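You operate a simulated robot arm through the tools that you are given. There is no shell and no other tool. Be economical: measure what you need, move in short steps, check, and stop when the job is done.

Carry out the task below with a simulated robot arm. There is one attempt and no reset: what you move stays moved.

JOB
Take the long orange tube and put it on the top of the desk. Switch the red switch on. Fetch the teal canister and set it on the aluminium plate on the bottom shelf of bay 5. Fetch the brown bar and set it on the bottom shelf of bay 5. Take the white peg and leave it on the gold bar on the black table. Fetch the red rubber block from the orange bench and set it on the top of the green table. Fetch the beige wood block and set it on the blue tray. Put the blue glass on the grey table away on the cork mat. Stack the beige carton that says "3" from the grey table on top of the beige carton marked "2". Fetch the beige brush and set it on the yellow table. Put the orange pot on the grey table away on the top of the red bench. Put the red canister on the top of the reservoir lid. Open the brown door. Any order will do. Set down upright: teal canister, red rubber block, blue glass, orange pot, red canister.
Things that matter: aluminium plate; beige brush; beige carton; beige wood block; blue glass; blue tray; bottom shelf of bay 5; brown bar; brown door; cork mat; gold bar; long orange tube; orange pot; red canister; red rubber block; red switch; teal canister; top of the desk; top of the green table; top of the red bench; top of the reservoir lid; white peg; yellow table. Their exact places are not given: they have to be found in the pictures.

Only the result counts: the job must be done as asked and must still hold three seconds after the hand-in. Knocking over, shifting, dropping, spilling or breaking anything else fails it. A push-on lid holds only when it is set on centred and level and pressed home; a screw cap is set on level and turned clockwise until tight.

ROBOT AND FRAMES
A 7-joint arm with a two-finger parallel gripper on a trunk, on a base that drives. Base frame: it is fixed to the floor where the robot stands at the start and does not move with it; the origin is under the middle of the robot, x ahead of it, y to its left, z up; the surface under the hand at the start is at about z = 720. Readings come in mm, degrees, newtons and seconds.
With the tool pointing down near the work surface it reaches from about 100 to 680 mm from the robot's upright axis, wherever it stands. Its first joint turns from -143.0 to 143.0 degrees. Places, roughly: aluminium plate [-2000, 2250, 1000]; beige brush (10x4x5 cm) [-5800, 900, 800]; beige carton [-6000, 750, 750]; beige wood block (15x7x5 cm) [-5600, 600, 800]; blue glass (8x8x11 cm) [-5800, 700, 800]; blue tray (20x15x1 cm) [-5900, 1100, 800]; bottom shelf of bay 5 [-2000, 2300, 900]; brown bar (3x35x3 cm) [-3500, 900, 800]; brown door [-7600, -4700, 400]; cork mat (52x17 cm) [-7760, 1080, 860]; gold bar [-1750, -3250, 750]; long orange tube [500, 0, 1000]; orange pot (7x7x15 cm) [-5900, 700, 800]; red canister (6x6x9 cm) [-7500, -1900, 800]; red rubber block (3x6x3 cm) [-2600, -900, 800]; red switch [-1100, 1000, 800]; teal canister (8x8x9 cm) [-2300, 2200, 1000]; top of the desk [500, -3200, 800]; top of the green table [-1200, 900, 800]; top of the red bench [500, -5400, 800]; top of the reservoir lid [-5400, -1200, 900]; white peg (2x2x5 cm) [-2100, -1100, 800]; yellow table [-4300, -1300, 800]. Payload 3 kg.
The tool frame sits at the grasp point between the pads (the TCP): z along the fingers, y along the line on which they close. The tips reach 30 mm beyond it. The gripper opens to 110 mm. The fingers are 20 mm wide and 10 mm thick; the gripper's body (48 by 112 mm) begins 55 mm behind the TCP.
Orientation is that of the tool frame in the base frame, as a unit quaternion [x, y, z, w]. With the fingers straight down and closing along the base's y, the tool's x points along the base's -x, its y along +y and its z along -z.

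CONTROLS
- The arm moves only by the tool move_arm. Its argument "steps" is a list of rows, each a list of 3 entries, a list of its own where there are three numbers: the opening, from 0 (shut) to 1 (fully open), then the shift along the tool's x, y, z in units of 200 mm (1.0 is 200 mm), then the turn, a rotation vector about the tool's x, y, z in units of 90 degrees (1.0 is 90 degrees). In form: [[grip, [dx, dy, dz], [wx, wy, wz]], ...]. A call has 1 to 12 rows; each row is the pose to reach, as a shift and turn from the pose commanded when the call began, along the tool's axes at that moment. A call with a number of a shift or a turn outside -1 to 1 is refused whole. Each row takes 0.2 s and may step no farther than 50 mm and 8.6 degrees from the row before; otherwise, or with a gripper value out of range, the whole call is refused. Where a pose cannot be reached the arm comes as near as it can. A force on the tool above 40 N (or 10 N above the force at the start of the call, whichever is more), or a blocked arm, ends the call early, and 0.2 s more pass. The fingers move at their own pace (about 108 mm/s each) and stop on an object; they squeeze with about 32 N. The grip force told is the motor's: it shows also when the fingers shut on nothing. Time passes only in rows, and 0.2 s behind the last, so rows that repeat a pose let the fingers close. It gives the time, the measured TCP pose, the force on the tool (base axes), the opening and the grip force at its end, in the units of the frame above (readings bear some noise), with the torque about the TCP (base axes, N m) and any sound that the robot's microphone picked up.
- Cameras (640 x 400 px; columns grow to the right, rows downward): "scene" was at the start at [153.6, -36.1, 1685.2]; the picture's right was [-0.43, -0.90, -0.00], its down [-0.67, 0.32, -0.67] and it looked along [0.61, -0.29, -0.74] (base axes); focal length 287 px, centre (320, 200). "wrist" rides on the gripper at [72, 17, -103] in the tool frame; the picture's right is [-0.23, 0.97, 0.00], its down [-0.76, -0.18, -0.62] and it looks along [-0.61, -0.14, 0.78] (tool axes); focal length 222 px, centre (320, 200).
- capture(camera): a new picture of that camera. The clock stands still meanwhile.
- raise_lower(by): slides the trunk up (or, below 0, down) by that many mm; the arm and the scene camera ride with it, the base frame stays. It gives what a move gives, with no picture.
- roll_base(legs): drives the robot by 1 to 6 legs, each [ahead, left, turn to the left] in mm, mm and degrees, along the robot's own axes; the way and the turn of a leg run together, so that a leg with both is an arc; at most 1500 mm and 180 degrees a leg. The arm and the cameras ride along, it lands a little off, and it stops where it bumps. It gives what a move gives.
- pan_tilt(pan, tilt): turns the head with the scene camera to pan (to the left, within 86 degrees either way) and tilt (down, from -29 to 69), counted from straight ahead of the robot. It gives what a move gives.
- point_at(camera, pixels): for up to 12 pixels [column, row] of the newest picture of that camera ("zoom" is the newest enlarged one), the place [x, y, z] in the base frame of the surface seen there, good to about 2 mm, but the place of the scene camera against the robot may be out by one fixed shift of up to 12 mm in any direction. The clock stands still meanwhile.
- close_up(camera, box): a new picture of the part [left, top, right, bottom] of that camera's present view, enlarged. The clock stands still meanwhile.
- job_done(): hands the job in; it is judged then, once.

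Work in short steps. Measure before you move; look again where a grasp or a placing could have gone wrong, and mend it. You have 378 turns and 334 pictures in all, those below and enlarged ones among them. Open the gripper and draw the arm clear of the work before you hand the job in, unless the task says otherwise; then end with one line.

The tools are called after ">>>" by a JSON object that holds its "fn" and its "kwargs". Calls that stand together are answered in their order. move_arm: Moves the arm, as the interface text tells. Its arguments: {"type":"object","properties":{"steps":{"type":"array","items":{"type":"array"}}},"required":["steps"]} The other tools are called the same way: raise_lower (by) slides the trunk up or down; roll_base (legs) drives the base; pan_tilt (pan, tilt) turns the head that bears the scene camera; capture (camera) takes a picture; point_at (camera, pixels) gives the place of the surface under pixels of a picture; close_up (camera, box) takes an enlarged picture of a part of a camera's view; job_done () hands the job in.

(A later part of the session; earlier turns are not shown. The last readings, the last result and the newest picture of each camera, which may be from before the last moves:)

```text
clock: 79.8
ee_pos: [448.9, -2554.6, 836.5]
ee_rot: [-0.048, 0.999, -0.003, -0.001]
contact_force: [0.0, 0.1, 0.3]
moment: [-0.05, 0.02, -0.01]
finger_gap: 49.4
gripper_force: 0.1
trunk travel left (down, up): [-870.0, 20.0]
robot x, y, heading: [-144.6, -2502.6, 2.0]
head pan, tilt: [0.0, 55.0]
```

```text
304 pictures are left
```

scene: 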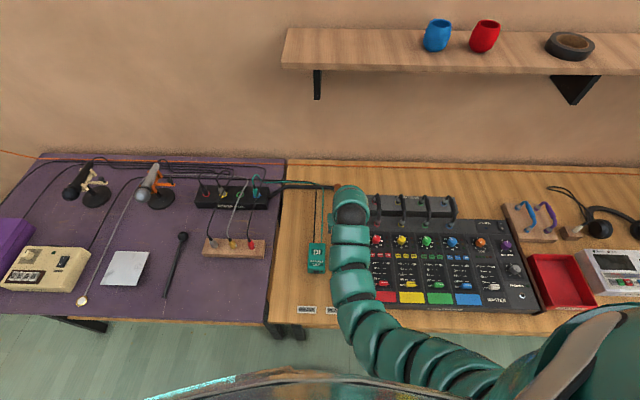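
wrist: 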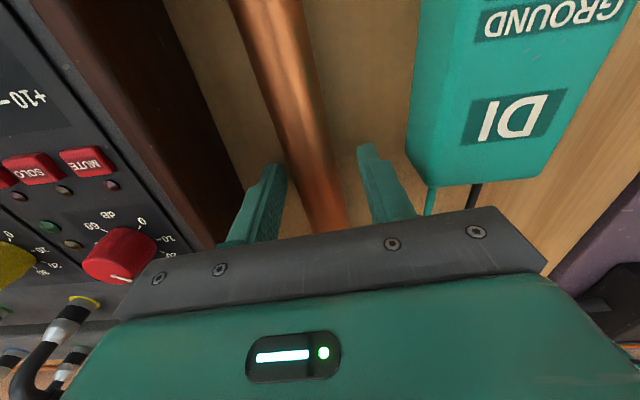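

Released. I rise 190 mm straight up and check that it rests still.

>>> {"fn": "move_arm", "kwargs": {"steps": [[0.45, [0, 0, -0.2], [0, 0, 0]], [0.45, [0, 0, -0.4], [0, 0, 0]], [0.45, [0, 0, -0.6], [0, 0, 0]], [0.45, [0, 0, -0.8], [0, 0, 0]], [0.45, [0, 0, -0.95], [0, 0, 0]]]}}

>>> {"fn": "capture", "kwargs": {"camera": "wrist"}}

```text
clock: 81.0
ee_pos: [450.9, -2555.3, 1025.5]
ee_rot: [-0.05, 0.999, -0.003, 0.001]
contact_force: [-0.1, -0.5, 0.1]
moment: [0.01, -0.02, 0.04]
finger_gap: 49.7
gripper_force: 0.0
trunk travel left (down, up): [-870.0, 20.0]
robot x, y, heading: [-144.2, -2498.3, 2.2]
head pan, tilt: [0.0, 55.0]
```

```text
303 pictures are left
```

wrist: 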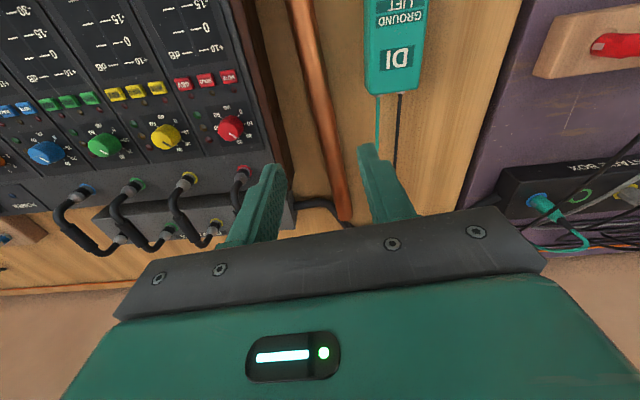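

The tube rests well. Next I back off and turn to face the orange bench area (peg and rubber block).

>>> {"fn": "roll_base", "kwargs": {"legs": [[-450, 0, 0], [0, 0, 133]]}}

>>> {"fn": "pan_tilt", "kwargs": {"pan": 20, "tilt": 25}}

>>> {"fn": "capture", "kwargs": {"camera": "scene"}}

```text
clock: 89.2
ee_pos: [-958.2, -2036.7, 1025.3]
ee_rot: [0.933, -0.359, 0.002, -0.004]
contact_force: [0.1, 0.4, -0.2]
moment: [0.04, 0.02, 0.02]
finger_gap: 49.4
gripper_force: 0.0
trunk travel left (down, up): [-870.0, 20.0]
robot x, y, heading: [-597.6, -2514.9, 134.6]
head pan, tilt: [0.0, 55.0]
```

```text
clock: 90.2
ee_pos: [-958.1, -2035.6, 1023.9]
ee_rot: [0.934, -0.358, 0.002, -0.003]
contact_force: [-0.7, 0.4, 0.8]
moment: [0.0, 0.02, 0.01]
finger_gap: 49.7
gripper_force: 0.1
trunk travel left (down, up): [-870.0, 20.0]
robot x, y, heading: [-598.6, -2511.0, 134.2]
head pan, tilt: [20.0, 25.0]
```

```text
302 pictures are left
```

scene: 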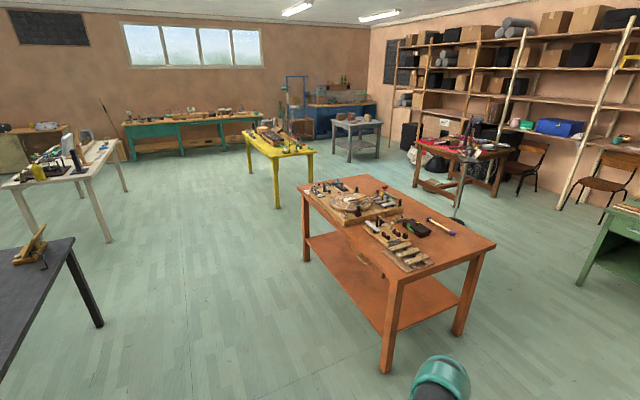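

The orange bench is ahead at (390, 230). I zoom in and measure it.

>>> {"fn": "close_up", "kwargs": {"camera": "scene", "box": [280, 165, 500, 300]}}

>>> {"fn": "point_at", "kwargs": {"camera": "scene", "pixels": [[391, 283], [494, 243], [302, 190], [385, 178], [250, 133], [310, 152], [78, 240], [595, 225], [465, 135], [330, 122]]}}

```text
2.91 times, centred on (390, 232) of scene
```

zoom: 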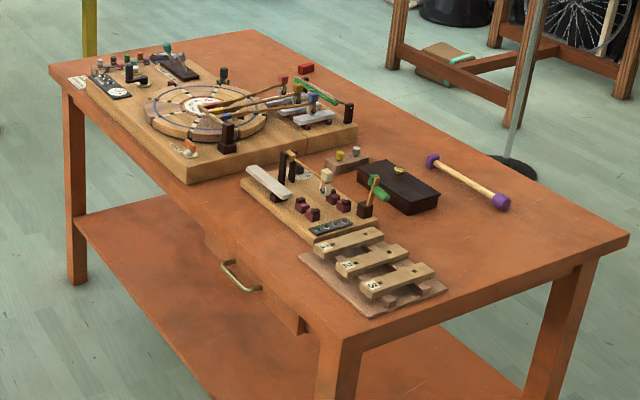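

```text
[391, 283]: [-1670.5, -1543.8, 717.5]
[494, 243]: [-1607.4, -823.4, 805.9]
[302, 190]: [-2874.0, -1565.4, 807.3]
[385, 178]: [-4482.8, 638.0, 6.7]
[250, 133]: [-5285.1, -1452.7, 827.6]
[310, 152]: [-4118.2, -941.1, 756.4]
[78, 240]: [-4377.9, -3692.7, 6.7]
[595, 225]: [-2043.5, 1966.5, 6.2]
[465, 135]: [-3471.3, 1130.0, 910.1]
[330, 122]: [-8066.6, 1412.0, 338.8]
```

Red block is at zoom (305, 69), a white peg at (326, 178). I locate these and the mic stand's base.

>>> {"fn": "point_at", "kwargs": {"camera": "zoom", "pixels": [[305, 69], [326, 175], [326, 190], [511, 175], [515, 150], [490, 165], [343, 205], [300, 175]]}}

>>> {"fn": "point_at", "kwargs": {"camera": "scene", "pixels": [[458, 224], [463, 150], [585, 280], [622, 205], [415, 190], [495, 195], [615, 215]]}}

```text
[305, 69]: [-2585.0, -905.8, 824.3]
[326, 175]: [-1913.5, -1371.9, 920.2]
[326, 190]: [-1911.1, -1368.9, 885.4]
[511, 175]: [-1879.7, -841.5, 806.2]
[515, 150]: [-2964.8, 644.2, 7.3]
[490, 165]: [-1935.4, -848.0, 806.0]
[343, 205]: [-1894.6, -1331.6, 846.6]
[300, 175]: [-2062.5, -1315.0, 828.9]
```

```text
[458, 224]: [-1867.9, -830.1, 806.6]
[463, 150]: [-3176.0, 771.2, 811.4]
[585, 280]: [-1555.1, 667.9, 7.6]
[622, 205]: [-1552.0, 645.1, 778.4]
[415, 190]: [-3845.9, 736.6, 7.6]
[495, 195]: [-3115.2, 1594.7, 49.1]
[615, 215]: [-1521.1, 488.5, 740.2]
```

I drive around the east end to the north side of the bench: north to y≈-450, then west to x≈-2150, then face the bench.

>>> {"fn": "roll_base", "kwargs": {"legs": [[0, 0, -44.2], [1030, 0, 0], [1030, 0, 0], [0, 0, 90], [1480, 0, 0], [0, 0, 90]]}}

>>> {"fn": "pan_tilt", "kwargs": {"pan": 0, "tilt": 45}}

>>> {"fn": "capture", "kwargs": {"camera": "scene"}}

```text
clock: 116.7
ee_pos: [-2204.8, -943.5, 1025.0]
ee_rot: [0.718, 0.696, -0.002, -0.003]
contact_force: [0.2, 0.0, 0.0]
moment: [-0.01, -0.01, -0.02]
finger_gap: 49.5
gripper_force: 0.0
trunk travel left (down, up): [-870.0, 20.0]
robot x, y, heading: [-2072.6, -362.4, -95.4]
head pan, tilt: [20.0, 25.0]
```

```text
clock: 117.6
ee_pos: [-2204.2, -944.1, 1025.0]
ee_rot: [0.719, 0.695, -0.001, -0.004]
contact_force: [-0.2, 0.2, 0.7]
moment: [0.03, -0.03, 0.01]
finger_gap: 49.5
gripper_force: 0.1
trunk travel left (down, up): [-870.0, 20.0]
robot x, y, heading: [-2068.1, -358.3, -95.6]
head pan, tilt: [0.0, 45.0]
```

```text
300 pictures are left
```

scene: 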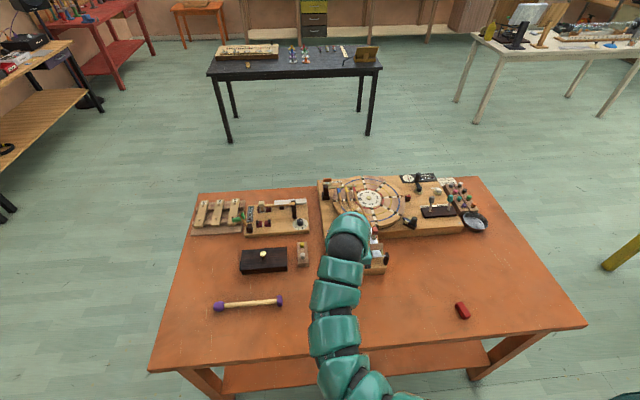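

Zoom on the peg candidates near (300, 250) and the black table behind.

>>> {"fn": "close_up", "kwargs": {"camera": "scene", "box": [180, 170, 340, 280]}}

>>> {"fn": "close_up", "kwargs": {"camera": "scene", "box": [200, 30, 390, 145]}}

```text
3.64 times, centred on (260, 225) of scene
```

zoom: 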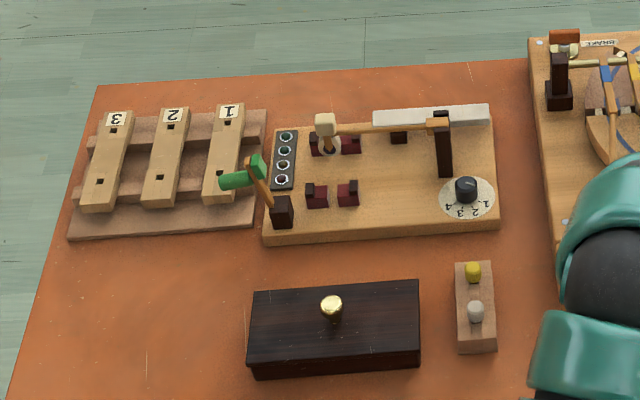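

```text
3.37 times, centred on (295, 88) of scene
```

zoom: 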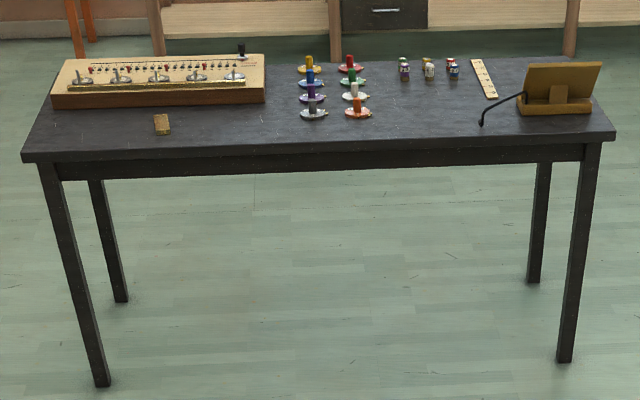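

>>> {"fn": "point_at", "kwargs": {"camera": "zoom", "pixels": [[162, 115], [158, 128], [154, 118], [170, 118], [150, 86], [560, 72], [485, 80]]}}

>>> {"fn": "point_at", "kwargs": {"camera": "scene", "pixels": [[302.8, 254], [302.8, 257], [302, 244], [303, 264], [298, 252], [463, 310], [463, 305], [457, 305], [469, 313]]}}

```text
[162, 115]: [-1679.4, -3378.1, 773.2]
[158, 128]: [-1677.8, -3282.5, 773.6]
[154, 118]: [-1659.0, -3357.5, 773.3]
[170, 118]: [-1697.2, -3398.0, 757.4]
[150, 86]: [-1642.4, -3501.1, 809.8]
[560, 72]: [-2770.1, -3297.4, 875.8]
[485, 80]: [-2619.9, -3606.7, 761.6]
```

```text
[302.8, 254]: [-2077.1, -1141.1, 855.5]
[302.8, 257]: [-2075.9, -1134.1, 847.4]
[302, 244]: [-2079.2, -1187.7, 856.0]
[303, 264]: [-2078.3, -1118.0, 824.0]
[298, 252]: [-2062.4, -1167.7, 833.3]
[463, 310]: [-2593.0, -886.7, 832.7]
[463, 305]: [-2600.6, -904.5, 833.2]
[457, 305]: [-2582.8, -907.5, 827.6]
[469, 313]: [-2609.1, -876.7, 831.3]
```

Peg at about (-2077, -1137), top 850; gold bar near (-1680, -3330). I close in 120 mm and straighten the heading.

>>> {"fn": "roll_base", "kwargs": {"legs": [[120, 0, 5.6]]}}

>>> {"fn": "capture", "kwargs": {"camera": "wrist"}}

```text
clock: 118.8
ee_pos: [-2154.5, -1074.7, 1025.1]
ee_rot: [0.685, 0.729, -0.002, -0.003]
contact_force: [-0.8, 0.1, -0.2]
moment: [0.0, 0.0, 0.0]
finger_gap: 49.7
gripper_force: 0.0
trunk travel left (down, up): [-870.0, 20.0]
robot x, y, heading: [-2074.7, -476.1, -90.0]
head pan, tilt: [0.0, 45.0]
```

```text
297 pictures are left
```

wrist: 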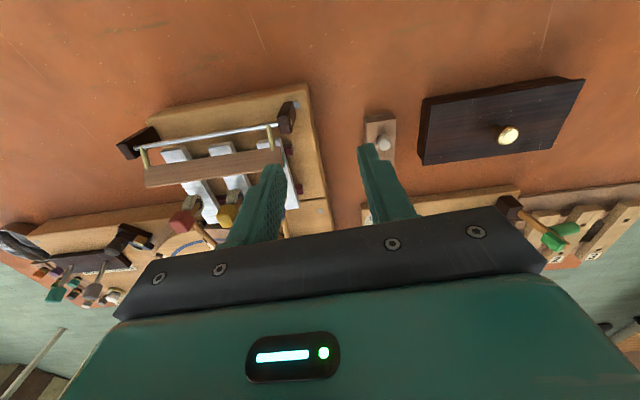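

I measure the peg and neighbours with the wrist camera.

>>> {"fn": "point_at", "kwargs": {"camera": "wrist", "pixels": [[383, 141], [383, 149], [378, 143], [390, 143], [370, 125], [394, 125], [420, 130], [421, 160], [325, 195], [300, 110]]}}

>>> {"fn": "close_up", "kwargs": {"camera": "wrist", "box": [330, 90, 450, 165]}}

```text
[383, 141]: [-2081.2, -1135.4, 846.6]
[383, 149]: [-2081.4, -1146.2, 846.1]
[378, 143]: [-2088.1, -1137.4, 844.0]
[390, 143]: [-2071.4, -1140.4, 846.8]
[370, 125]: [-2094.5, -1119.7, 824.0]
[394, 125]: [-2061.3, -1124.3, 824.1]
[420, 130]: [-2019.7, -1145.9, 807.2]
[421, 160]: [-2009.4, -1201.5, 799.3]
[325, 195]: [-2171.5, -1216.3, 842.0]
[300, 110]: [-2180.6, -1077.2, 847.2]
```

```text
5.33 times, centred on (390, 128) of wrist
```

zoom: 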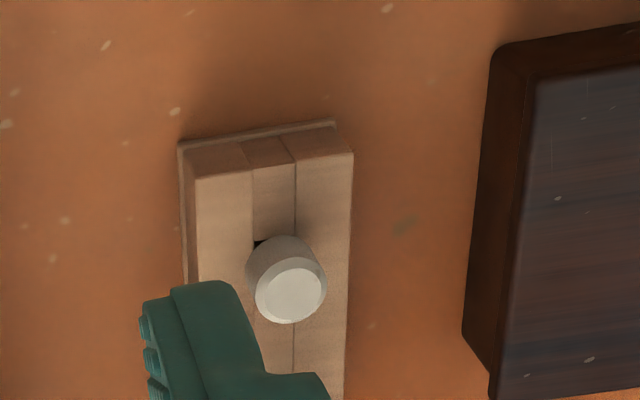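

Peg centre ≈ (-2079.5, -1138), 23 mm above its block. I move over it, 60 mm above the grasp height, and look.

>>> {"fn": "move_arm", "kwargs": {"steps": [[0.45, [-0.085, 0.089, 0.136], [0, 0, 0]], [0.45, [-0.17, 0.178, 0.272], [0, 0, 0]], [0.45, [-0.255, 0.266, 0.409], [0, 0, 0]], [0.45, [-0.34, 0.355, 0.545], [0, 0, 0]]]}}

>>> {"fn": "capture", "kwargs": {"camera": "wrist"}}

```text
clock: 119.8
ee_pos: [-2079.8, -1138.8, 914.9]
ee_rot: [0.686, 0.728, -0.002, -0.003]
contact_force: [1.3, -0.3, 0.4]
moment: [-0.02, 0.01, -0.04]
finger_gap: 49.5
gripper_force: 0.1
trunk travel left (down, up): [-870.0, 20.0]
robot x, y, heading: [-2074.1, -480.2, -90.0]
head pan, tilt: [0.0, 45.0]
```

```text
295 pictures are left
```

wrist: 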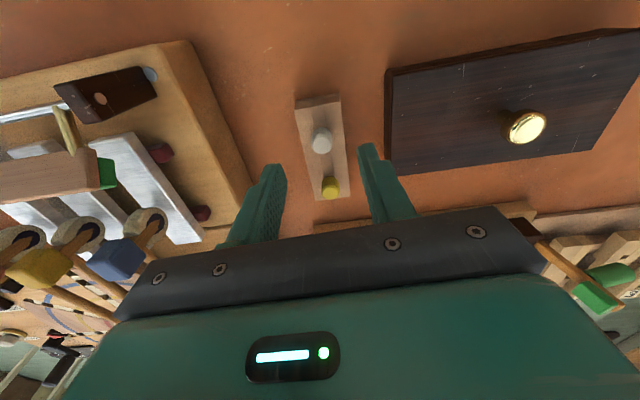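

>>> {"fn": "point_at", "kwargs": {"camera": "wrist", "pixels": [[322, 138], [322, 146], [313, 140], [331, 140], [390, 130], [330, 183]]}}

```text
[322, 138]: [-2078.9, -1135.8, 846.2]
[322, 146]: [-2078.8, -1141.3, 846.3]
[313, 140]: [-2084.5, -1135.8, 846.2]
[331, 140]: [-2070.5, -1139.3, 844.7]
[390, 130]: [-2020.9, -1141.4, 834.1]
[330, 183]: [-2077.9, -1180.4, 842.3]
```

Good: peg centre (-2078, -1138.5). I lower 59 mm, close, and lift.

>>> {"fn": "move_arm", "kwargs": {"steps": [[0.45, [0, 0.008, 0.15], [0, 0, 0]], [0.45, [0, 0.008, 0.295], [0, 0, 0]], [0.0, [0, 0.008, 0.295], [0, 0, 0]], [0.0, [0, 0.008, 0.295], [0, 0, 0]], [0.0, [0, 0.008, 0.295], [0, 0, 0]], [0.0, [0, 0.008, 0.15], [0, 0, 0]], [0.0, [0, 0.008, -0.05], [0, 0, 0]], [0.0, [0, 0.008, -0.25], [0, 0, 0]], [0.0, [0, 0.008, -0.45], [0, 0, 0]]]}}

>>> {"fn": "capture", "kwargs": {"camera": "wrist"}}

```text
clock: 121.8
ee_pos: [-2080.2, -1132.1, 1007.7]
ee_rot: [0.684, 0.729, -0.002, -0.002]
contact_force: [-0.6, 0.0, 1.0]
moment: [0.0, -0.04, 0.02]
finger_gap: 15.6
gripper_force: 32.2
trunk travel left (down, up): [-870.0, 20.0]
robot x, y, heading: [-2072.1, -474.3, -90.1]
head pan, tilt: [0.0, 45.0]
```

```text
294 pictures are left
```

wrist: 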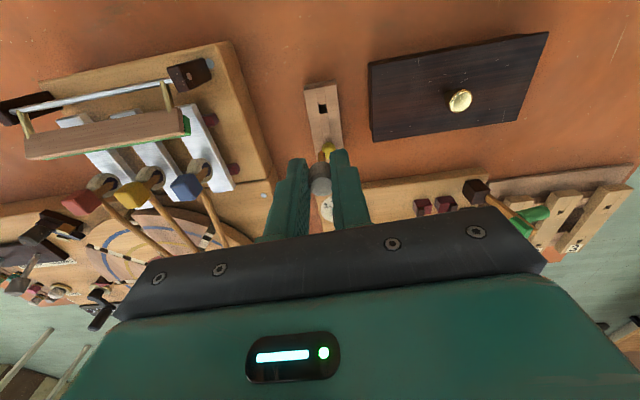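

The peg is held (15.6 mm). I carry it round the bench's east end to the north side of the black table, stopping short to look.

>>> {"fn": "roll_base", "kwargs": {"legs": [[-250, 0, 0], [0, 1150, 0], [1040, 0, 0], [1030, 0, 0], [0, -750, 0]]}}

>>> {"fn": "capture", "kwargs": {"camera": "scene"}}

>>> {"fn": "capture", "kwargs": {"camera": "wrist"}}

```text
clock: 142.7
ee_pos: [-1645.9, -2948.3, 1007.2]
ee_rot: [0.685, 0.729, -0.001, -0.003]
contact_force: [-0.4, 0.2, -0.5]
moment: [0.0, 0.0, -0.02]
finger_gap: 15.7
gripper_force: 32.3
trunk travel left (down, up): [-870.0, 20.0]
robot x, y, heading: [-1639.2, -2297.2, -89.9]
head pan, tilt: [0.0, 45.0]
```

```text
293 pictures are left
```

scene: 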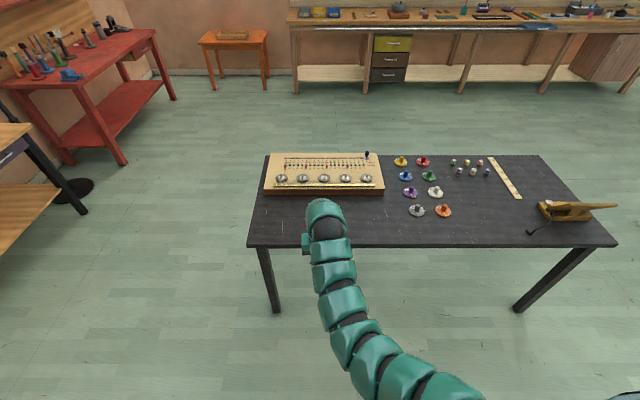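

```text
292 pictures are left
```

wrist: 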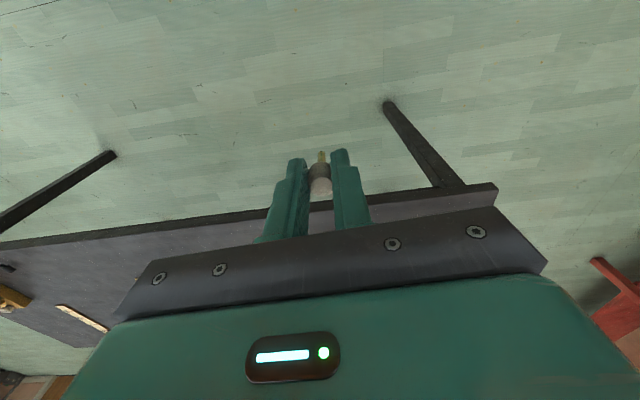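

The bar is hidden behind the arm. I lift my view: drive ahead 200 mm and look with the wrist camera.

>>> {"fn": "roll_base", "kwargs": {"legs": [[260, 0, 0]]}}

>>> {"fn": "capture", "kwargs": {"camera": "wrist"}}

```text
clock: 144.6
ee_pos: [-1644.8, -3213.5, 1006.3]
ee_rot: [0.685, 0.728, -0.002, -0.003]
contact_force: [0.3, -0.3, 0.6]
moment: [0.03, 0.02, -0.01]
finger_gap: 16.1
gripper_force: 31.9
trunk travel left (down, up): [-870.0, 20.0]
robot x, y, heading: [-1637.8, -2560.9, -90.2]
head pan, tilt: [0.0, 45.0]
```

```text
291 pictures are left
```

wrist: 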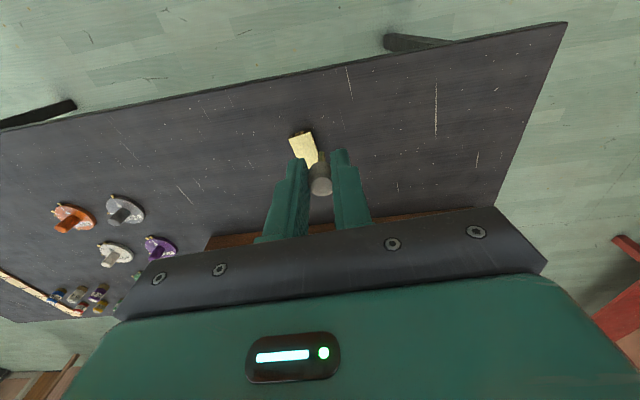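

>>> {"fn": "point_at", "kwargs": {"camera": "wrist", "pixels": [[300, 142], [292, 139], [310, 133], [313, 160], [305, 150], [350, 90], [390, 110], [322, 185], [400, 150], [321, 158]]}}

>>> {"fn": "close_up", "kwargs": {"camera": "wrist", "box": [270, 115, 370, 215]}}

```text
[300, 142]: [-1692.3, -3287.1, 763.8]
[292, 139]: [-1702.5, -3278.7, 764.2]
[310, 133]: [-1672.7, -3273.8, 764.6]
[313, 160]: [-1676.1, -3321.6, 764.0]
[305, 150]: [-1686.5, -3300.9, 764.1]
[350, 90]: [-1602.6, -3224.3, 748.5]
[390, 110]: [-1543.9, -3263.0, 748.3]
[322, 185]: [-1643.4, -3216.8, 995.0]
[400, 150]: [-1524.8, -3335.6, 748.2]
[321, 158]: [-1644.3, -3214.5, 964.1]
```

```text
4.00 times, centred on (320, 165) of wrist
```

zoom: 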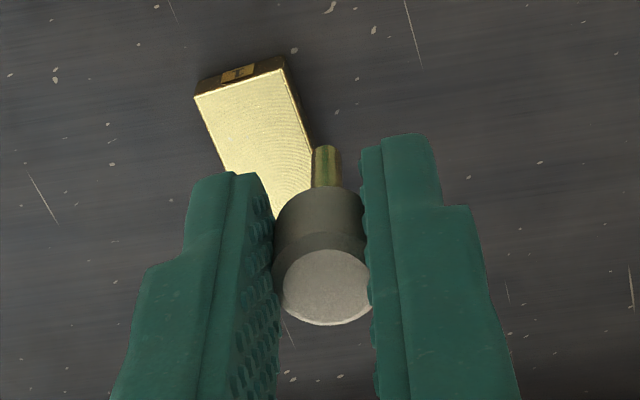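

The bar's top is at 764, table 748. I measure the table's near edge and the bar's outline to decide how to lay the peg on it.

>>> {"fn": "point_at", "kwargs": {"camera": "zoom", "pixels": [[200, 97], [283, 68], [222, 160], [305, 140], [312, 165], [280, 205], [323, 150], [327, 180], [300, 215], [320, 320]]}}

>>> {"fn": "point_at", "kwargs": {"camera": "wrist", "pixels": [[350, 68], [345, 72], [300, 80], [300, 78], [420, 52], [563, 26]]}}

```text
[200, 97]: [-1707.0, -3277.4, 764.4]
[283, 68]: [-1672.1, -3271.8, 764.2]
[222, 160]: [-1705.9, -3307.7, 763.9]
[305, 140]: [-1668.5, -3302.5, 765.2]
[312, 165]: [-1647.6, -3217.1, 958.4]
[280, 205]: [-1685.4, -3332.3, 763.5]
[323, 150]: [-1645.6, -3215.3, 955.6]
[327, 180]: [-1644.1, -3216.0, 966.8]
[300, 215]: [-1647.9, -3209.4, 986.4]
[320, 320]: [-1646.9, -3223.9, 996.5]
```

```text
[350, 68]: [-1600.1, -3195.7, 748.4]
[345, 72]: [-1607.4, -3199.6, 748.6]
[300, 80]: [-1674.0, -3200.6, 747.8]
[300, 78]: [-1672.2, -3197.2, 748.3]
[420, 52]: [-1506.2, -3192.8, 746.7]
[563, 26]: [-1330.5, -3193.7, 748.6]
```

The table edge is at y≈-3192, the bar spans x -1706..-1669, y from -3274 on. I tilt the tool to 25° below level (turn -65° about tool y) and centre over the bar in x.

>>> {"fn": "move_arm", "kwargs": {"steps": [[0.0, [0, -0.03, 0], [0, -0.08, 0]], [0.0, [0, -0.06, 0], [0, -0.16, 0]], [0.0, [0, -0.09, 0], [0, -0.24, 0]], [0.0, [0, -0.12, 0], [0, -0.32, 0]], [0.0, [0, -0.15, 0], [0, -0.4, 0]], [0.0, [0, -0.18, 0], [0, -0.48, 0]], [0.0, [0, -0.2, 0], [0, -0.56, 0]], [0.0, [0, -0.21, 0], [0, -0.64, 0]], [0.0, [0, -0.21, 0], [0, -0.722, 0]]]}}

```text
clock: 146.6
ee_pos: [-1687.0, -3215.4, 1008.8]
ee_rot: [0.577, 0.615, -0.37, 0.389]
contact_force: [-0.3, 0.2, 0.8]
moment: [0.03, -0.03, -0.01]
finger_gap: 16.0
gripper_force: 32.2
trunk travel left (down, up): [-870.0, 20.0]
robot x, y, heading: [-1640.7, -2562.1, -90.1]
head pan, tilt: [0.0, 45.0]
```

Reached cleanly. I lower the trunk 150 mm.

>>> {"fn": "raise_lower", "kwargs": {"by": -150}}

>>> {"fn": "capture", "kwargs": {"camera": "wrist"}}

```text
clock: 148.4
ee_pos: [-1687.7, -3215.1, 858.1]
ee_rot: [0.577, 0.616, -0.37, 0.388]
contact_force: [0.4, -0.3, -0.3]
moment: [0.0, -0.02, -0.02]
finger_gap: 16.0
gripper_force: 32.4
trunk travel left (down, up): [-720.0, 170.0]
robot x, y, heading: [-1641.3, -2558.4, -89.9]
head pan, tilt: [0.0, 45.0]
```

```text
289 pictures are left
```

wrist: 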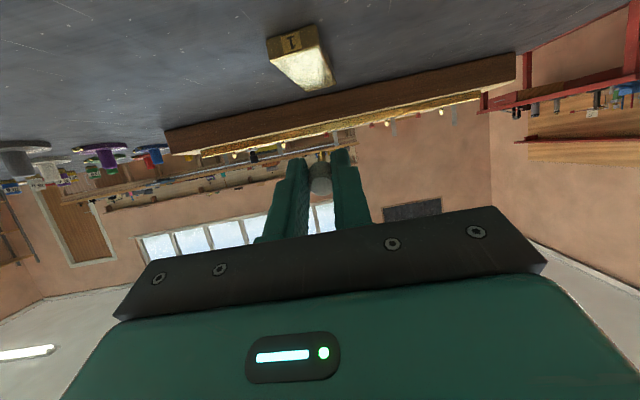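

>>> {"fn": "point_at", "kwargs": {"camera": "wrist", "pixels": [[274, 60], [320, 50], [303, 86], [334, 82], [300, 65], [312, 84], [310, 185], [300, 95]]}}

```text
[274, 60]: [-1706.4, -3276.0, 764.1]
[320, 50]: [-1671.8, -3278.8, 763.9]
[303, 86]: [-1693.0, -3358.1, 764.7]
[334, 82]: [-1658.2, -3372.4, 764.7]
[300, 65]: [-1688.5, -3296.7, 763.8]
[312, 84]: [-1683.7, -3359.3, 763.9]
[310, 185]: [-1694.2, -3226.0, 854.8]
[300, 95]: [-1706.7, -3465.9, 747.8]
```

The bar runs from (-1689, -3274) to (-1676, -3372). I advance and lower so that the peg comes down along it, tip first, then creep.

>>> {"fn": "move_arm", "kwargs": {"steps": [[0.0, [0.046, 0, 0.15], [0, 0, 0]], [0.0, [0.092, 0, 0.3], [0, 0, 0]], [0.0, [0.136, -0.003, 0.45], [0, 0, 0]], [0.0, [0.136, -0.003, 0.45], [0, 0, 0]]]}}

>>> {"fn": "capture", "kwargs": {"camera": "wrist"}}

```text
clock: 149.4
ee_pos: [-1685.5, -3286.9, 794.5]
ee_rot: [0.577, 0.615, -0.372, 0.389]
contact_force: [0.3, -0.1, 0.0]
moment: [-0.03, -0.01, 0.0]
finger_gap: 16.0
gripper_force: 32.0
trunk travel left (down, up): [-720.0, 170.0]
robot x, y, heading: [-1640.7, -2558.5, -90.1]
head pan, tilt: [0.0, 45.0]
```

```text
288 pictures are left
```

wrist: 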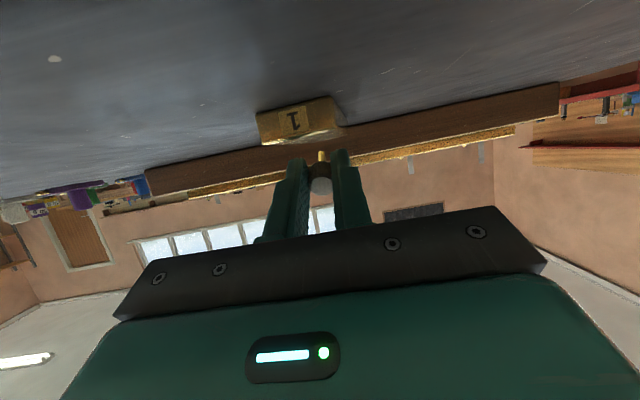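

I creep down about 4 mm and read the force.

>>> {"fn": "move_arm", "kwargs": {"steps": [[0.0, [0.009, 0, 0.0042], [0, 0, 0]], [0.0, [0.018, 0, 0.0084], [0, 0, 0]], [0.0, [0.018, 0, 0.0084], [0, 0, 0]]]}}

>>> {"fn": "close_up", "kwargs": {"camera": "wrist", "box": [240, 80, 400, 200]}}

```text
clock: 150.2
ee_pos: [-1684.4, -3286.2, 790.9]
ee_rot: [0.577, 0.616, -0.37, 0.388]
contact_force: [0.0, 0.0, -0.5]
moment: [0.0, 0.02, -0.01]
finger_gap: 16.0
gripper_force: 32.0
trunk travel left (down, up): [-720.0, 170.0]
robot x, y, heading: [-1641.8, -2558.5, -90.2]
head pan, tilt: [0.0, 45.0]
```

```text
3.33 times, centred on (320, 140) of wrist
```

zoom: 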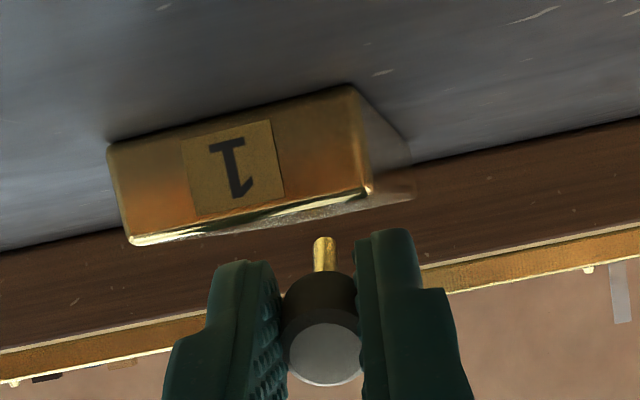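

Still a gap of several mm under the tip. I continue creeping down.

>>> {"fn": "move_arm", "kwargs": {"steps": [[0.0, [0.009, 0, 0.0042], [0, 0, 0]], [0.0, [0.018, 0, 0.0084], [0, 0, 0]], [0.0, [0.027, 0, 0.0126], [0, 0, 0]], [0.0, [0.027, 0, 0.0126], [0, 0, 0]]]}}

>>> {"fn": "close_up", "kwargs": {"camera": "wrist", "box": [240, 80, 400, 200]}}

```text
clock: 151.2
ee_pos: [-1685.0, -3286.1, 788.3]
ee_rot: [0.576, 0.615, -0.371, 0.39]
contact_force: [-1.8, -0.8, 12.0]
moment: [-0.31, -0.08, -0.1]
finger_gap: 15.9
gripper_force: 32.2
trunk travel left (down, up): [-720.0, 170.0]
robot x, y, heading: [-1642.7, -2560.7, -90.2]
head pan, tilt: [0.0, 45.0]
```

```text
3.33 times, centred on (320, 140) of wrist
```

zoom: 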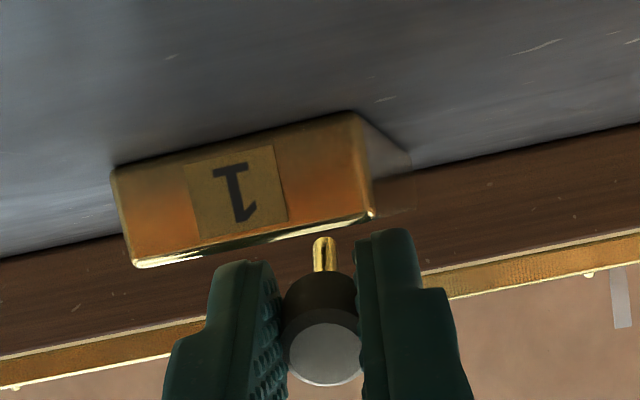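

The tip touches (12 N). I ease off, tilt 8° flatter and shift back 8 mm so that head rim and tip both come to rest.

>>> {"fn": "move_arm", "kwargs": {"steps": [[0.0, [-0.027, 0, -0.0126], [0, 0, 0]], [0.0, [-0.01, 0, -0.045], [0, -0.05, 0]], [0.0, [0.0, 0, -0.045], [0, -0.089, 0]], [0.0, [0.008, 0, -0.041], [0, -0.089, 0]], [0.0, [0.008, 0, -0.041], [0, -0.089, 0]]]}}

>>> {"fn": "close_up", "kwargs": {"camera": "wrist", "box": [240, 80, 400, 200]}}

```text
clock: 152.4
ee_pos: [-1684.7, -3277.2, 788.7]
ee_rot: [0.55, 0.587, -0.409, 0.431]
contact_force: [0.1, -0.6, 0.2]
moment: [-0.03, 0.0, 0.01]
finger_gap: 15.8
gripper_force: 31.9
trunk travel left (down, up): [-720.0, 170.0]
robot x, y, heading: [-1636.1, -2558.6, -89.9]
head pan, tilt: [0.0, 45.0]
```

```text
3.33 times, centred on (320, 140) of wrist
```

zoom: 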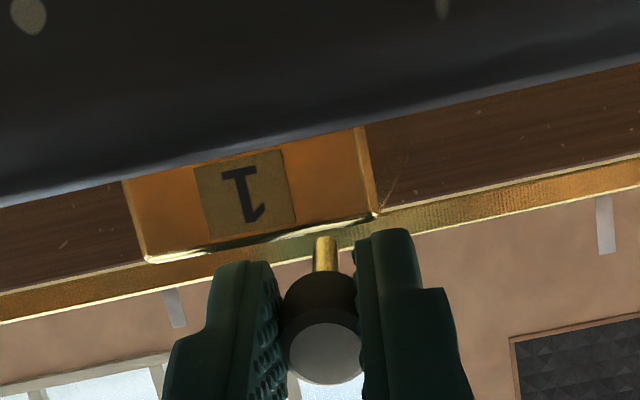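

I creep down another 5 mm.

>>> {"fn": "move_arm", "kwargs": {"steps": [[0.0, [0.012, 0, 0.0036], [0, 0, 0]], [0.0, [0.024, 0, 0.0072], [0, 0, 0]], [0.0, [0.024, 0, 0.0072], [0, 0, 0]]]}}

```text
clock: 153.2
ee_pos: [-1685.3, -3278.1, 784.5]
ee_rot: [0.549, 0.587, -0.41, 0.431]
contact_force: [-0.8, -0.2, 7.0]
moment: [-0.21, -0.1, 0.0]
finger_gap: 16.0
gripper_force: 31.9
trunk travel left (down, up): [-720.0, 170.0]
robot x, y, heading: [-1638.9, -2560.0, -90.1]
head pan, tilt: [0.0, 45.0]
```

Contact. I release slowly and then draw back along the tool axis.

>>> {"fn": "move_arm", "kwargs": {"steps": [[0.13, [0.022, 0, 0.0066], [0, 0, 0]], [0.16, [0.022, 0, 0.0066], [0, 0, 0]], [0.19, [0.022, 0, 0.0066], [0, 0, 0]], [0.23, [0.022, 0, 0.0066], [0, 0, 0]], [0.23, [0.022, 0, 0.0066], [0, 0, 0]]]}}

>>> {"fn": "close_up", "kwargs": {"camera": "wrist", "box": [240, 80, 400, 200]}}

```text
clock: 154.2
ee_pos: [-1687.4, -3277.9, 783.3]
ee_rot: [0.547, 0.583, -0.414, 0.435]
contact_force: [-1.0, -3.6, 12.4]
moment: [-0.37, -0.19, -0.04]
finger_gap: 24.5
gripper_force: 0.1
trunk travel left (down, up): [-720.0, 170.0]
robot x, y, heading: [-1642.0, -2562.6, -89.6]
head pan, tilt: [0.0, 45.0]
stopped in row 5: the force on the tool passed its limit at 41 N (the readings are from after the stop); the commanded pose is now the measured one
```

```text
3.33 times, centred on (320, 140) of wrist
```

zoom: 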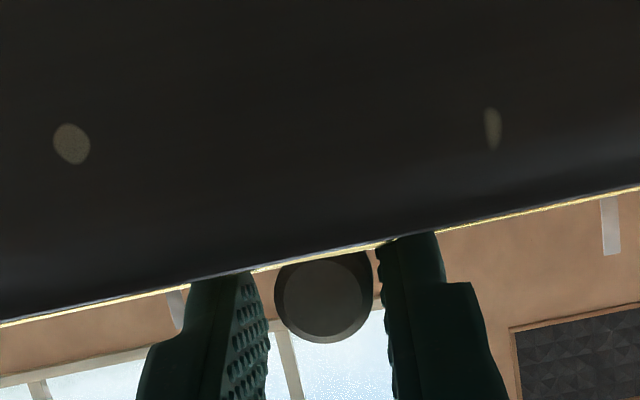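

I wrongly added the creep again (rows count from the new pose), pressing ~4 mm too far. I raise 8 mm at once, then look.

>>> {"fn": "move_arm", "kwargs": {"steps": [[0.25, [-0.02, 0, -0.006], [0, 0, 0]], [0.25, [-0.04, 0, -0.012], [0, 0, 0]]]}}

>>> {"fn": "capture", "kwargs": {"camera": "wrist"}}

```text
clock: 154.8
ee_pos: [-1685.0, -3279.4, 788.5]
ee_rot: [0.549, 0.585, -0.412, 0.433]
contact_force: [0.2, 0.0, 0.3]
moment: [-0.01, 0.02, -0.03]
finger_gap: 27.6
gripper_force: 0.1
trunk travel left (down, up): [-720.0, 170.0]
robot x, y, heading: [-1639.5, -2559.3, -90.0]
head pan, tilt: [0.0, 45.0]
```

```text
283 pictures are left
```

wrist: 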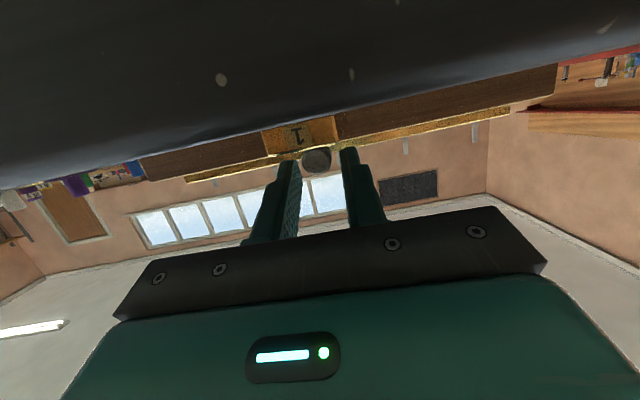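

The peg lies on the bar end between the fingers. I withdraw straight back (+y) 90 mm while rising a little.

>>> {"fn": "move_arm", "kwargs": {"steps": [[0.27, [0.02, 0, -0.07], [0, 0, 0]], [0.27, [0.04, 0, -0.19], [0, 0, 0]], [0.27, [0.06, 0, -0.34], [0, 0, 0]], [0.27, [0.07, 0, -0.5], [0, 0, 0]]]}}

>>> {"fn": "raise_lower", "kwargs": {"by": 120}}

>>> {"fn": "capture", "kwargs": {"camera": "wrist"}}

```text
clock: 155.8
ee_pos: [-1692.1, -3178.4, 805.6]
ee_rot: [0.548, 0.585, -0.412, 0.433]
contact_force: [-0.8, -0.7, 0.4]
moment: [0.0, -0.03, -0.01]
finger_gap: 29.7
gripper_force: 0.1
trunk travel left (down, up): [-720.0, 170.0]
robot x, y, heading: [-1641.7, -2556.7, -90.2]
head pan, tilt: [0.0, 45.0]
```

```text
clock: 157.3
ee_pos: [-1690.9, -3179.3, 925.7]
ee_rot: [0.548, 0.586, -0.411, 0.434]
contact_force: [0.7, -0.7, 0.7]
moment: [0.01, -0.01, 0.0]
finger_gap: 29.6
gripper_force: 0.1
trunk travel left (down, up): [-840.0, 50.0]
robot x, y, heading: [-1643.6, -2558.6, -89.9]
head pan, tilt: [0.0, 45.0]
```

```text
282 pictures are left
```

wrist: 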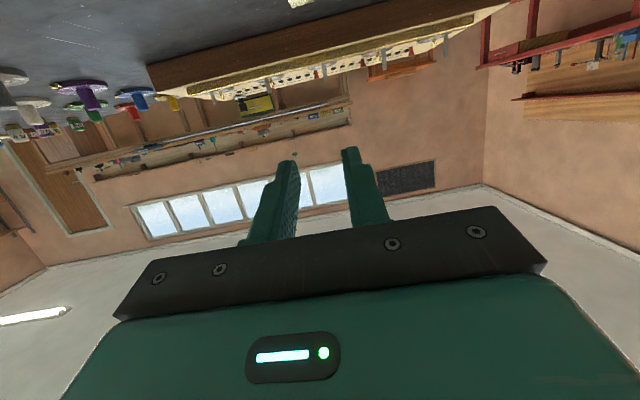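

I pitch the tool back down to inspect the bar from above.

>>> {"fn": "move_arm", "kwargs": {"steps": [[0.4, [-0.03, 0, 0], [0, 0.081, 0]], [0.4, [-0.06, 0, 0], [0, 0.162, 0]], [0.4, [-0.1, 0, 0], [0, 0.243, 0]], [0.4, [-0.15, 0, 0], [0, 0.324, 0]], [0.4, [-0.2, 0, 0], [0, 0.405, 0]], [0.4, [-0.25, 0, 0], [0, 0.486, 0]], [0.4, [-0.3, 0, 0], [0, 0.567, 0]], [0.4, [-0.35, 0, 0], [0, 0.648, 0]], [0.4, [-0.4, 0, 0], [0, 0.729, 0]], [0.4, [-0.45, 0, 0], [0, 0.811, 0]]]}}

>>> {"fn": "close_up", "kwargs": {"camera": "wrist", "box": [210, 70, 430, 210]}}

```text
clock: 159.5
ee_pos: [-1688.1, -3205.4, 1013.8]
ee_rot: [0.684, 0.729, -0.004, 0.0]
contact_force: [-1.5, 0.0, 0.1]
moment: [0.01, 0.0, 0.01]
finger_gap: 44.1
gripper_force: 0.1
trunk travel left (down, up): [-840.0, 50.0]
robot x, y, heading: [-1641.7, -2559.4, -89.8]
head pan, tilt: [0.0, 45.0]
```

```text
2.86 times, centred on (320, 140) of wrist
```

zoom: 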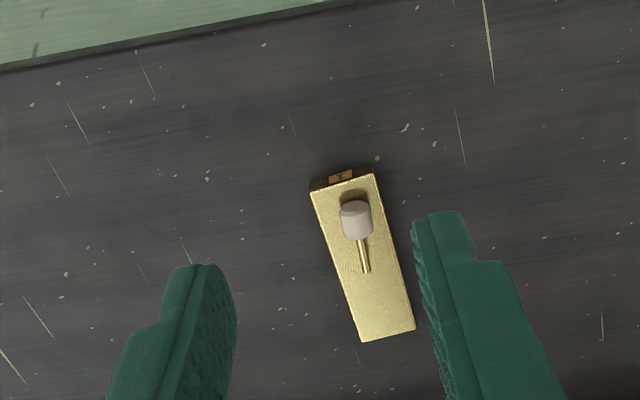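

The peg lies well on the gold bar. I check that the bar has not shifted.

>>> {"fn": "point_at", "kwargs": {"camera": "zoom", "pixels": [[313, 194], [371, 176], [363, 340], [413, 328], [356, 215], [340, 260]]}}

```text
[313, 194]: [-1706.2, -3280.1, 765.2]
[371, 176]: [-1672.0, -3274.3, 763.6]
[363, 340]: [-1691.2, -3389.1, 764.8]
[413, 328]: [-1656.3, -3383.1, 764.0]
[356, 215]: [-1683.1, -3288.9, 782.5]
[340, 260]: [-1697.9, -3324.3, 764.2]
```

Good. Now I go back round to the north side of the orange bench for the red rubber block.

>>> {"fn": "roll_base", "kwargs": {"legs": [[-260, 0, 0], [0, 750, 0], [-1040, 0, 0], [-1040, 0, 0], [0, -850, 0], [0, -850, 0]]}}

>>> {"fn": "capture", "kwargs": {"camera": "scene"}}

```text
clock: 183.7
ee_pos: [-2723.1, -752.2, 1012.9]
ee_rot: [0.703, 0.711, -0.006, 0.001]
contact_force: [-0.6, 0.6, -0.6]
moment: [0.01, -0.02, -0.05]
finger_gap: 44.1
gripper_force: 0.0
trunk travel left (down, up): [-840.0, 50.0]
robot x, y, heading: [-2640.9, -108.5, -92.9]
head pan, tilt: [0.0, 45.0]
```

```text
280 pictures are left
```

scene: 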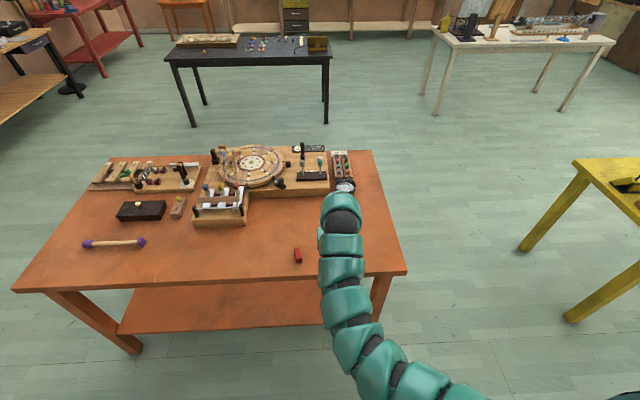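

>>> {"fn": "roll_base", "kwargs": {"legs": [[137, 97, 2.9]]}}

>>> {"fn": "capture", "kwargs": {"camera": "wrist"}}

```text
clock: 185.1
ee_pos: [-2594.1, -893.3, 1012.4]
ee_rot: [0.685, 0.729, -0.004, 0.0]
contact_force: [1.2, 0.6, 0.0]
moment: [0.05, 0.01, 0.02]
finger_gap: 44.0
gripper_force: 0.1
trunk travel left (down, up): [-840.0, 50.0]
robot x, y, heading: [-2551.0, -247.0, -89.9]
head pan, tilt: [0.0, 45.0]
```

```text
279 pictures are left
```

wrist: 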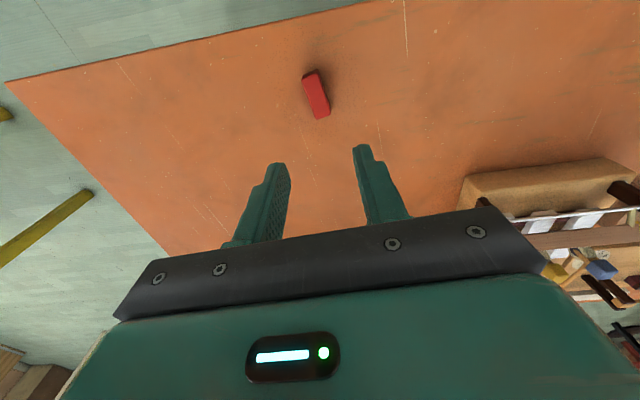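

>>> {"fn": "point_at", "kwargs": {"camera": "wrist", "pixels": [[317, 100], [303, 80], [322, 75], [315, 116], [330, 109], [350, 100], [313, 85]]}}

```text
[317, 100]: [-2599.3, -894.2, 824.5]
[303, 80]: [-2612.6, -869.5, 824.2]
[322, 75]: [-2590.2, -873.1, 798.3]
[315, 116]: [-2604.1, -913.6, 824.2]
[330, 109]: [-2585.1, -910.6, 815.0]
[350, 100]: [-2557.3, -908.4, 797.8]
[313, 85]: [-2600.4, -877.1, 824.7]
```

Block centre (-2599, -892), turned ~11°. I align, lower to 832, grip and lift.

>>> {"fn": "move_arm", "kwargs": {"steps": [[0.55, [0.006, -0.025, 0.2], [0, 0, -0.041]], [0.55, [0.006, -0.025, 0.4], [0, 0, -0.082]], [0.55, [0.006, -0.025, 0.6], [0, 0, -0.082]], [0.55, [0.006, -0.025, 0.8], [0, 0, -0.082]], [0.55, [0.006, -0.025, 0.9], [0, 0, -0.082]], [0.0, [0.006, -0.025, 0.9], [0, 0, -0.082]], [0.0, [0.006, -0.025, 0.9], [0, 0, -0.082]], [0.0, [0.006, -0.025, 0.9], [0, 0, -0.082]], [0.0, [0.006, -0.025, 0.7], [0, 0, -0.082]], [0.0, [0.006, -0.025, 0.5], [0, 0, -0.082]], [0.0, [0.006, -0.025, 0.3], [0, 0, -0.082]], [0.0, [0.006, -0.025, 0.1], [0, 0, -0.082]]]}}

>>> {"fn": "capture", "kwargs": {"camera": "wrist"}}

```text
clock: 187.7
ee_pos: [-2597.2, -893.3, 995.6]
ee_rot: [0.636, 0.771, -0.004, 0.001]
contact_force: [0.4, 0.3, -0.4]
moment: [0.0, -0.02, -0.06]
finger_gap: 20.8
gripper_force: 32.2
trunk travel left (down, up): [-840.0, 50.0]
robot x, y, heading: [-2550.5, -250.1, -89.6]
head pan, tilt: [0.0, 45.0]
```

```text
278 pictures are left
```

wrist: 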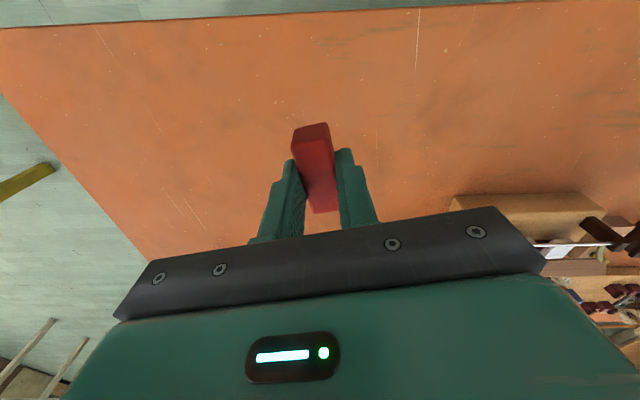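

Held. I strafe east to x≈-1200, turn to face north toward the green table and look.

>>> {"fn": "roll_base", "kwargs": {"legs": [[0, 1350, 0], [0, 0, 179.6]]}}

>>> {"fn": "pan_tilt", "kwargs": {"pan": 0, "tilt": 35}}

>>> {"fn": "capture", "kwargs": {"camera": "scene"}}

```text
clock: 201.9
ee_pos: [-1187.2, 391.6, 993.4]
ee_rot: [0.786, -0.618, 0.0, -0.005]
contact_force: [0.1, 0.7, 0.1]
moment: [-0.02, -0.01, 0.02]
finger_gap: 20.8
gripper_force: 32.1
trunk travel left (down, up): [-840.0, 50.0]
robot x, y, heading: [-1207.7, -256.6, 92.7]
head pan, tilt: [0.0, 45.0]
```

```text
clock: 202.6
ee_pos: [-1187.1, 393.5, 993.4]
ee_rot: [0.787, -0.617, 0.0, -0.004]
contact_force: [-0.2, -0.6, -0.6]
moment: [0.0, -0.04, -0.01]
finger_gap: 21.1
gripper_force: 32.3
trunk travel left (down, up): [-840.0, 50.0]
robot x, y, heading: [-1211.6, -255.0, 92.7]
head pan, tilt: [0.0, 35.0]
```

```text
277 pictures are left
```

scene: 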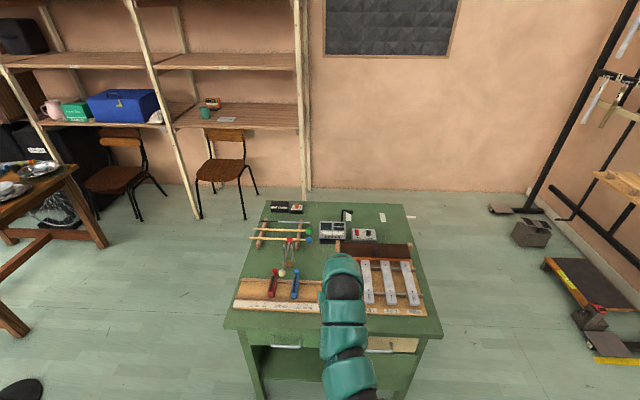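

The green table is ahead; the shelf with the teal canister (205, 113) is behind left. Zoom on the table.

>>> {"fn": "close_up", "kwargs": {"camera": "scene", "box": [210, 190, 460, 346]}}

>>> {"fn": "close_up", "kwargs": {"camera": "scene", "box": [150, 60, 330, 175]}}

```text
2.56 times, centred on (335, 268) of scene
```

zoom: 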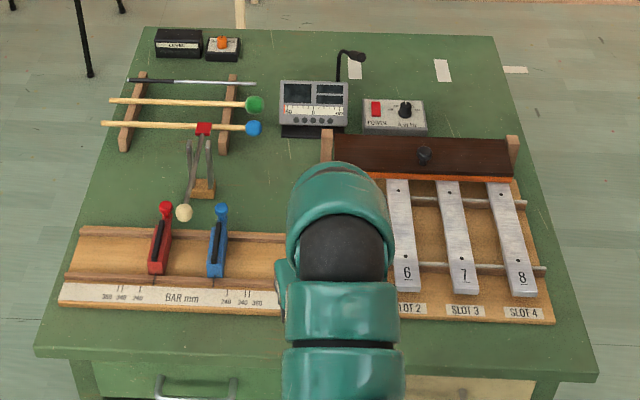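

```text
3.48 times, centred on (240, 118) of scene
```

zoom: 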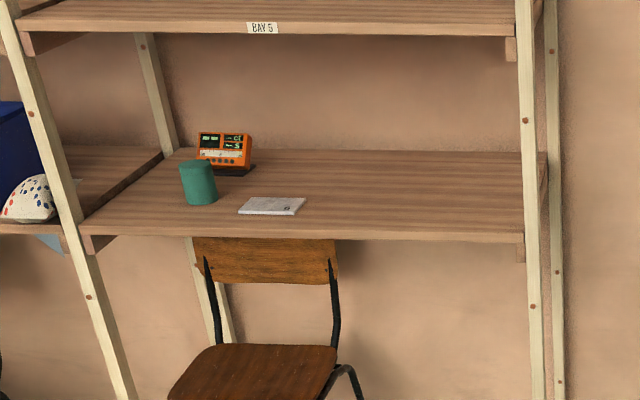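

I measure free spots on the table and the red switch.

>>> {"fn": "point_at", "kwargs": {"camera": "scene", "pixels": [[280.3, 320.7], [280, 327], [280, 311], [307.7, 254], [253, 270], [429, 324.6], [356.9, 230.5], [356.9, 234], [362, 240], [393.6, 232.8], [401.4, 244.6], [300, 262]]}}

>>> {"fn": "point_at", "kwargs": {"camera": "zoom", "pixels": [[198, 165], [185, 185], [214, 185], [198, 203], [240, 212], [296, 214], [304, 198], [252, 197], [150, 228], [300, 238], [420, 190], [262, 28]]}}

```text
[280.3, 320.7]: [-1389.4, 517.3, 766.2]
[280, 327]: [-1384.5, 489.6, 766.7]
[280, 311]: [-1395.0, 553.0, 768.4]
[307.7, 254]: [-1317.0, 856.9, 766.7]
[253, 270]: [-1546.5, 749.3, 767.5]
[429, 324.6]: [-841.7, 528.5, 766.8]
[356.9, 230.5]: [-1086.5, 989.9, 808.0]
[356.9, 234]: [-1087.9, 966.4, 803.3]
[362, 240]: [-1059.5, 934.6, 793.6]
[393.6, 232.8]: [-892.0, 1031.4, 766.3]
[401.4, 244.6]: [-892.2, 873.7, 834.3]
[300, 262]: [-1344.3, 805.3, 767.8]
```

```text
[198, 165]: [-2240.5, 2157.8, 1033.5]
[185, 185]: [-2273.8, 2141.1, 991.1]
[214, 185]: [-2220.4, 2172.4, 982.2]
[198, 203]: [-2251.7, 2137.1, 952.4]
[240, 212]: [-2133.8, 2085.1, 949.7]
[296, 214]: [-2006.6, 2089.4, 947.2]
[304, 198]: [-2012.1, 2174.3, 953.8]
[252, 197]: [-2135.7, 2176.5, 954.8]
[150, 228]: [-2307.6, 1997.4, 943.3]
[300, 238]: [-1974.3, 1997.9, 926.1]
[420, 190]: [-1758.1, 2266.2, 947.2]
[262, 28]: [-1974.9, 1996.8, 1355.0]
```

Free area left-centre at about (-1490, 770). I drive there: left 334, ahead 375.

>>> {"fn": "roll_base", "kwargs": {"legs": [[0, 334, -2.7], [375, 0, 0]]}}

>>> {"fn": "capture", "kwargs": {"camera": "wrist"}}

```text
clock: 206.8
ee_pos: [-1494.7, 752.2, 993.6]
ee_rot: [0.772, -0.636, 0.001, -0.005]
contact_force: [0.1, 0.3, -0.8]
moment: [-0.04, 0.01, 0.0]
finger_gap: 21.0
gripper_force: 32.5
trunk travel left (down, up): [-840.0, 50.0]
robot x, y, heading: [-1546.3, 108.7, 89.8]
head pan, tilt: [0.0, 35.0]
```

```text
274 pictures are left
```

wrist: 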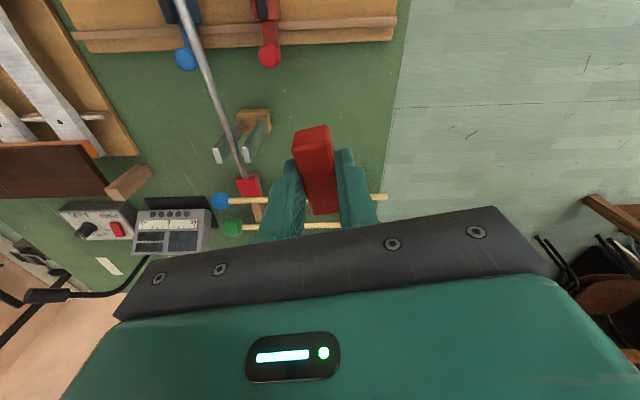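

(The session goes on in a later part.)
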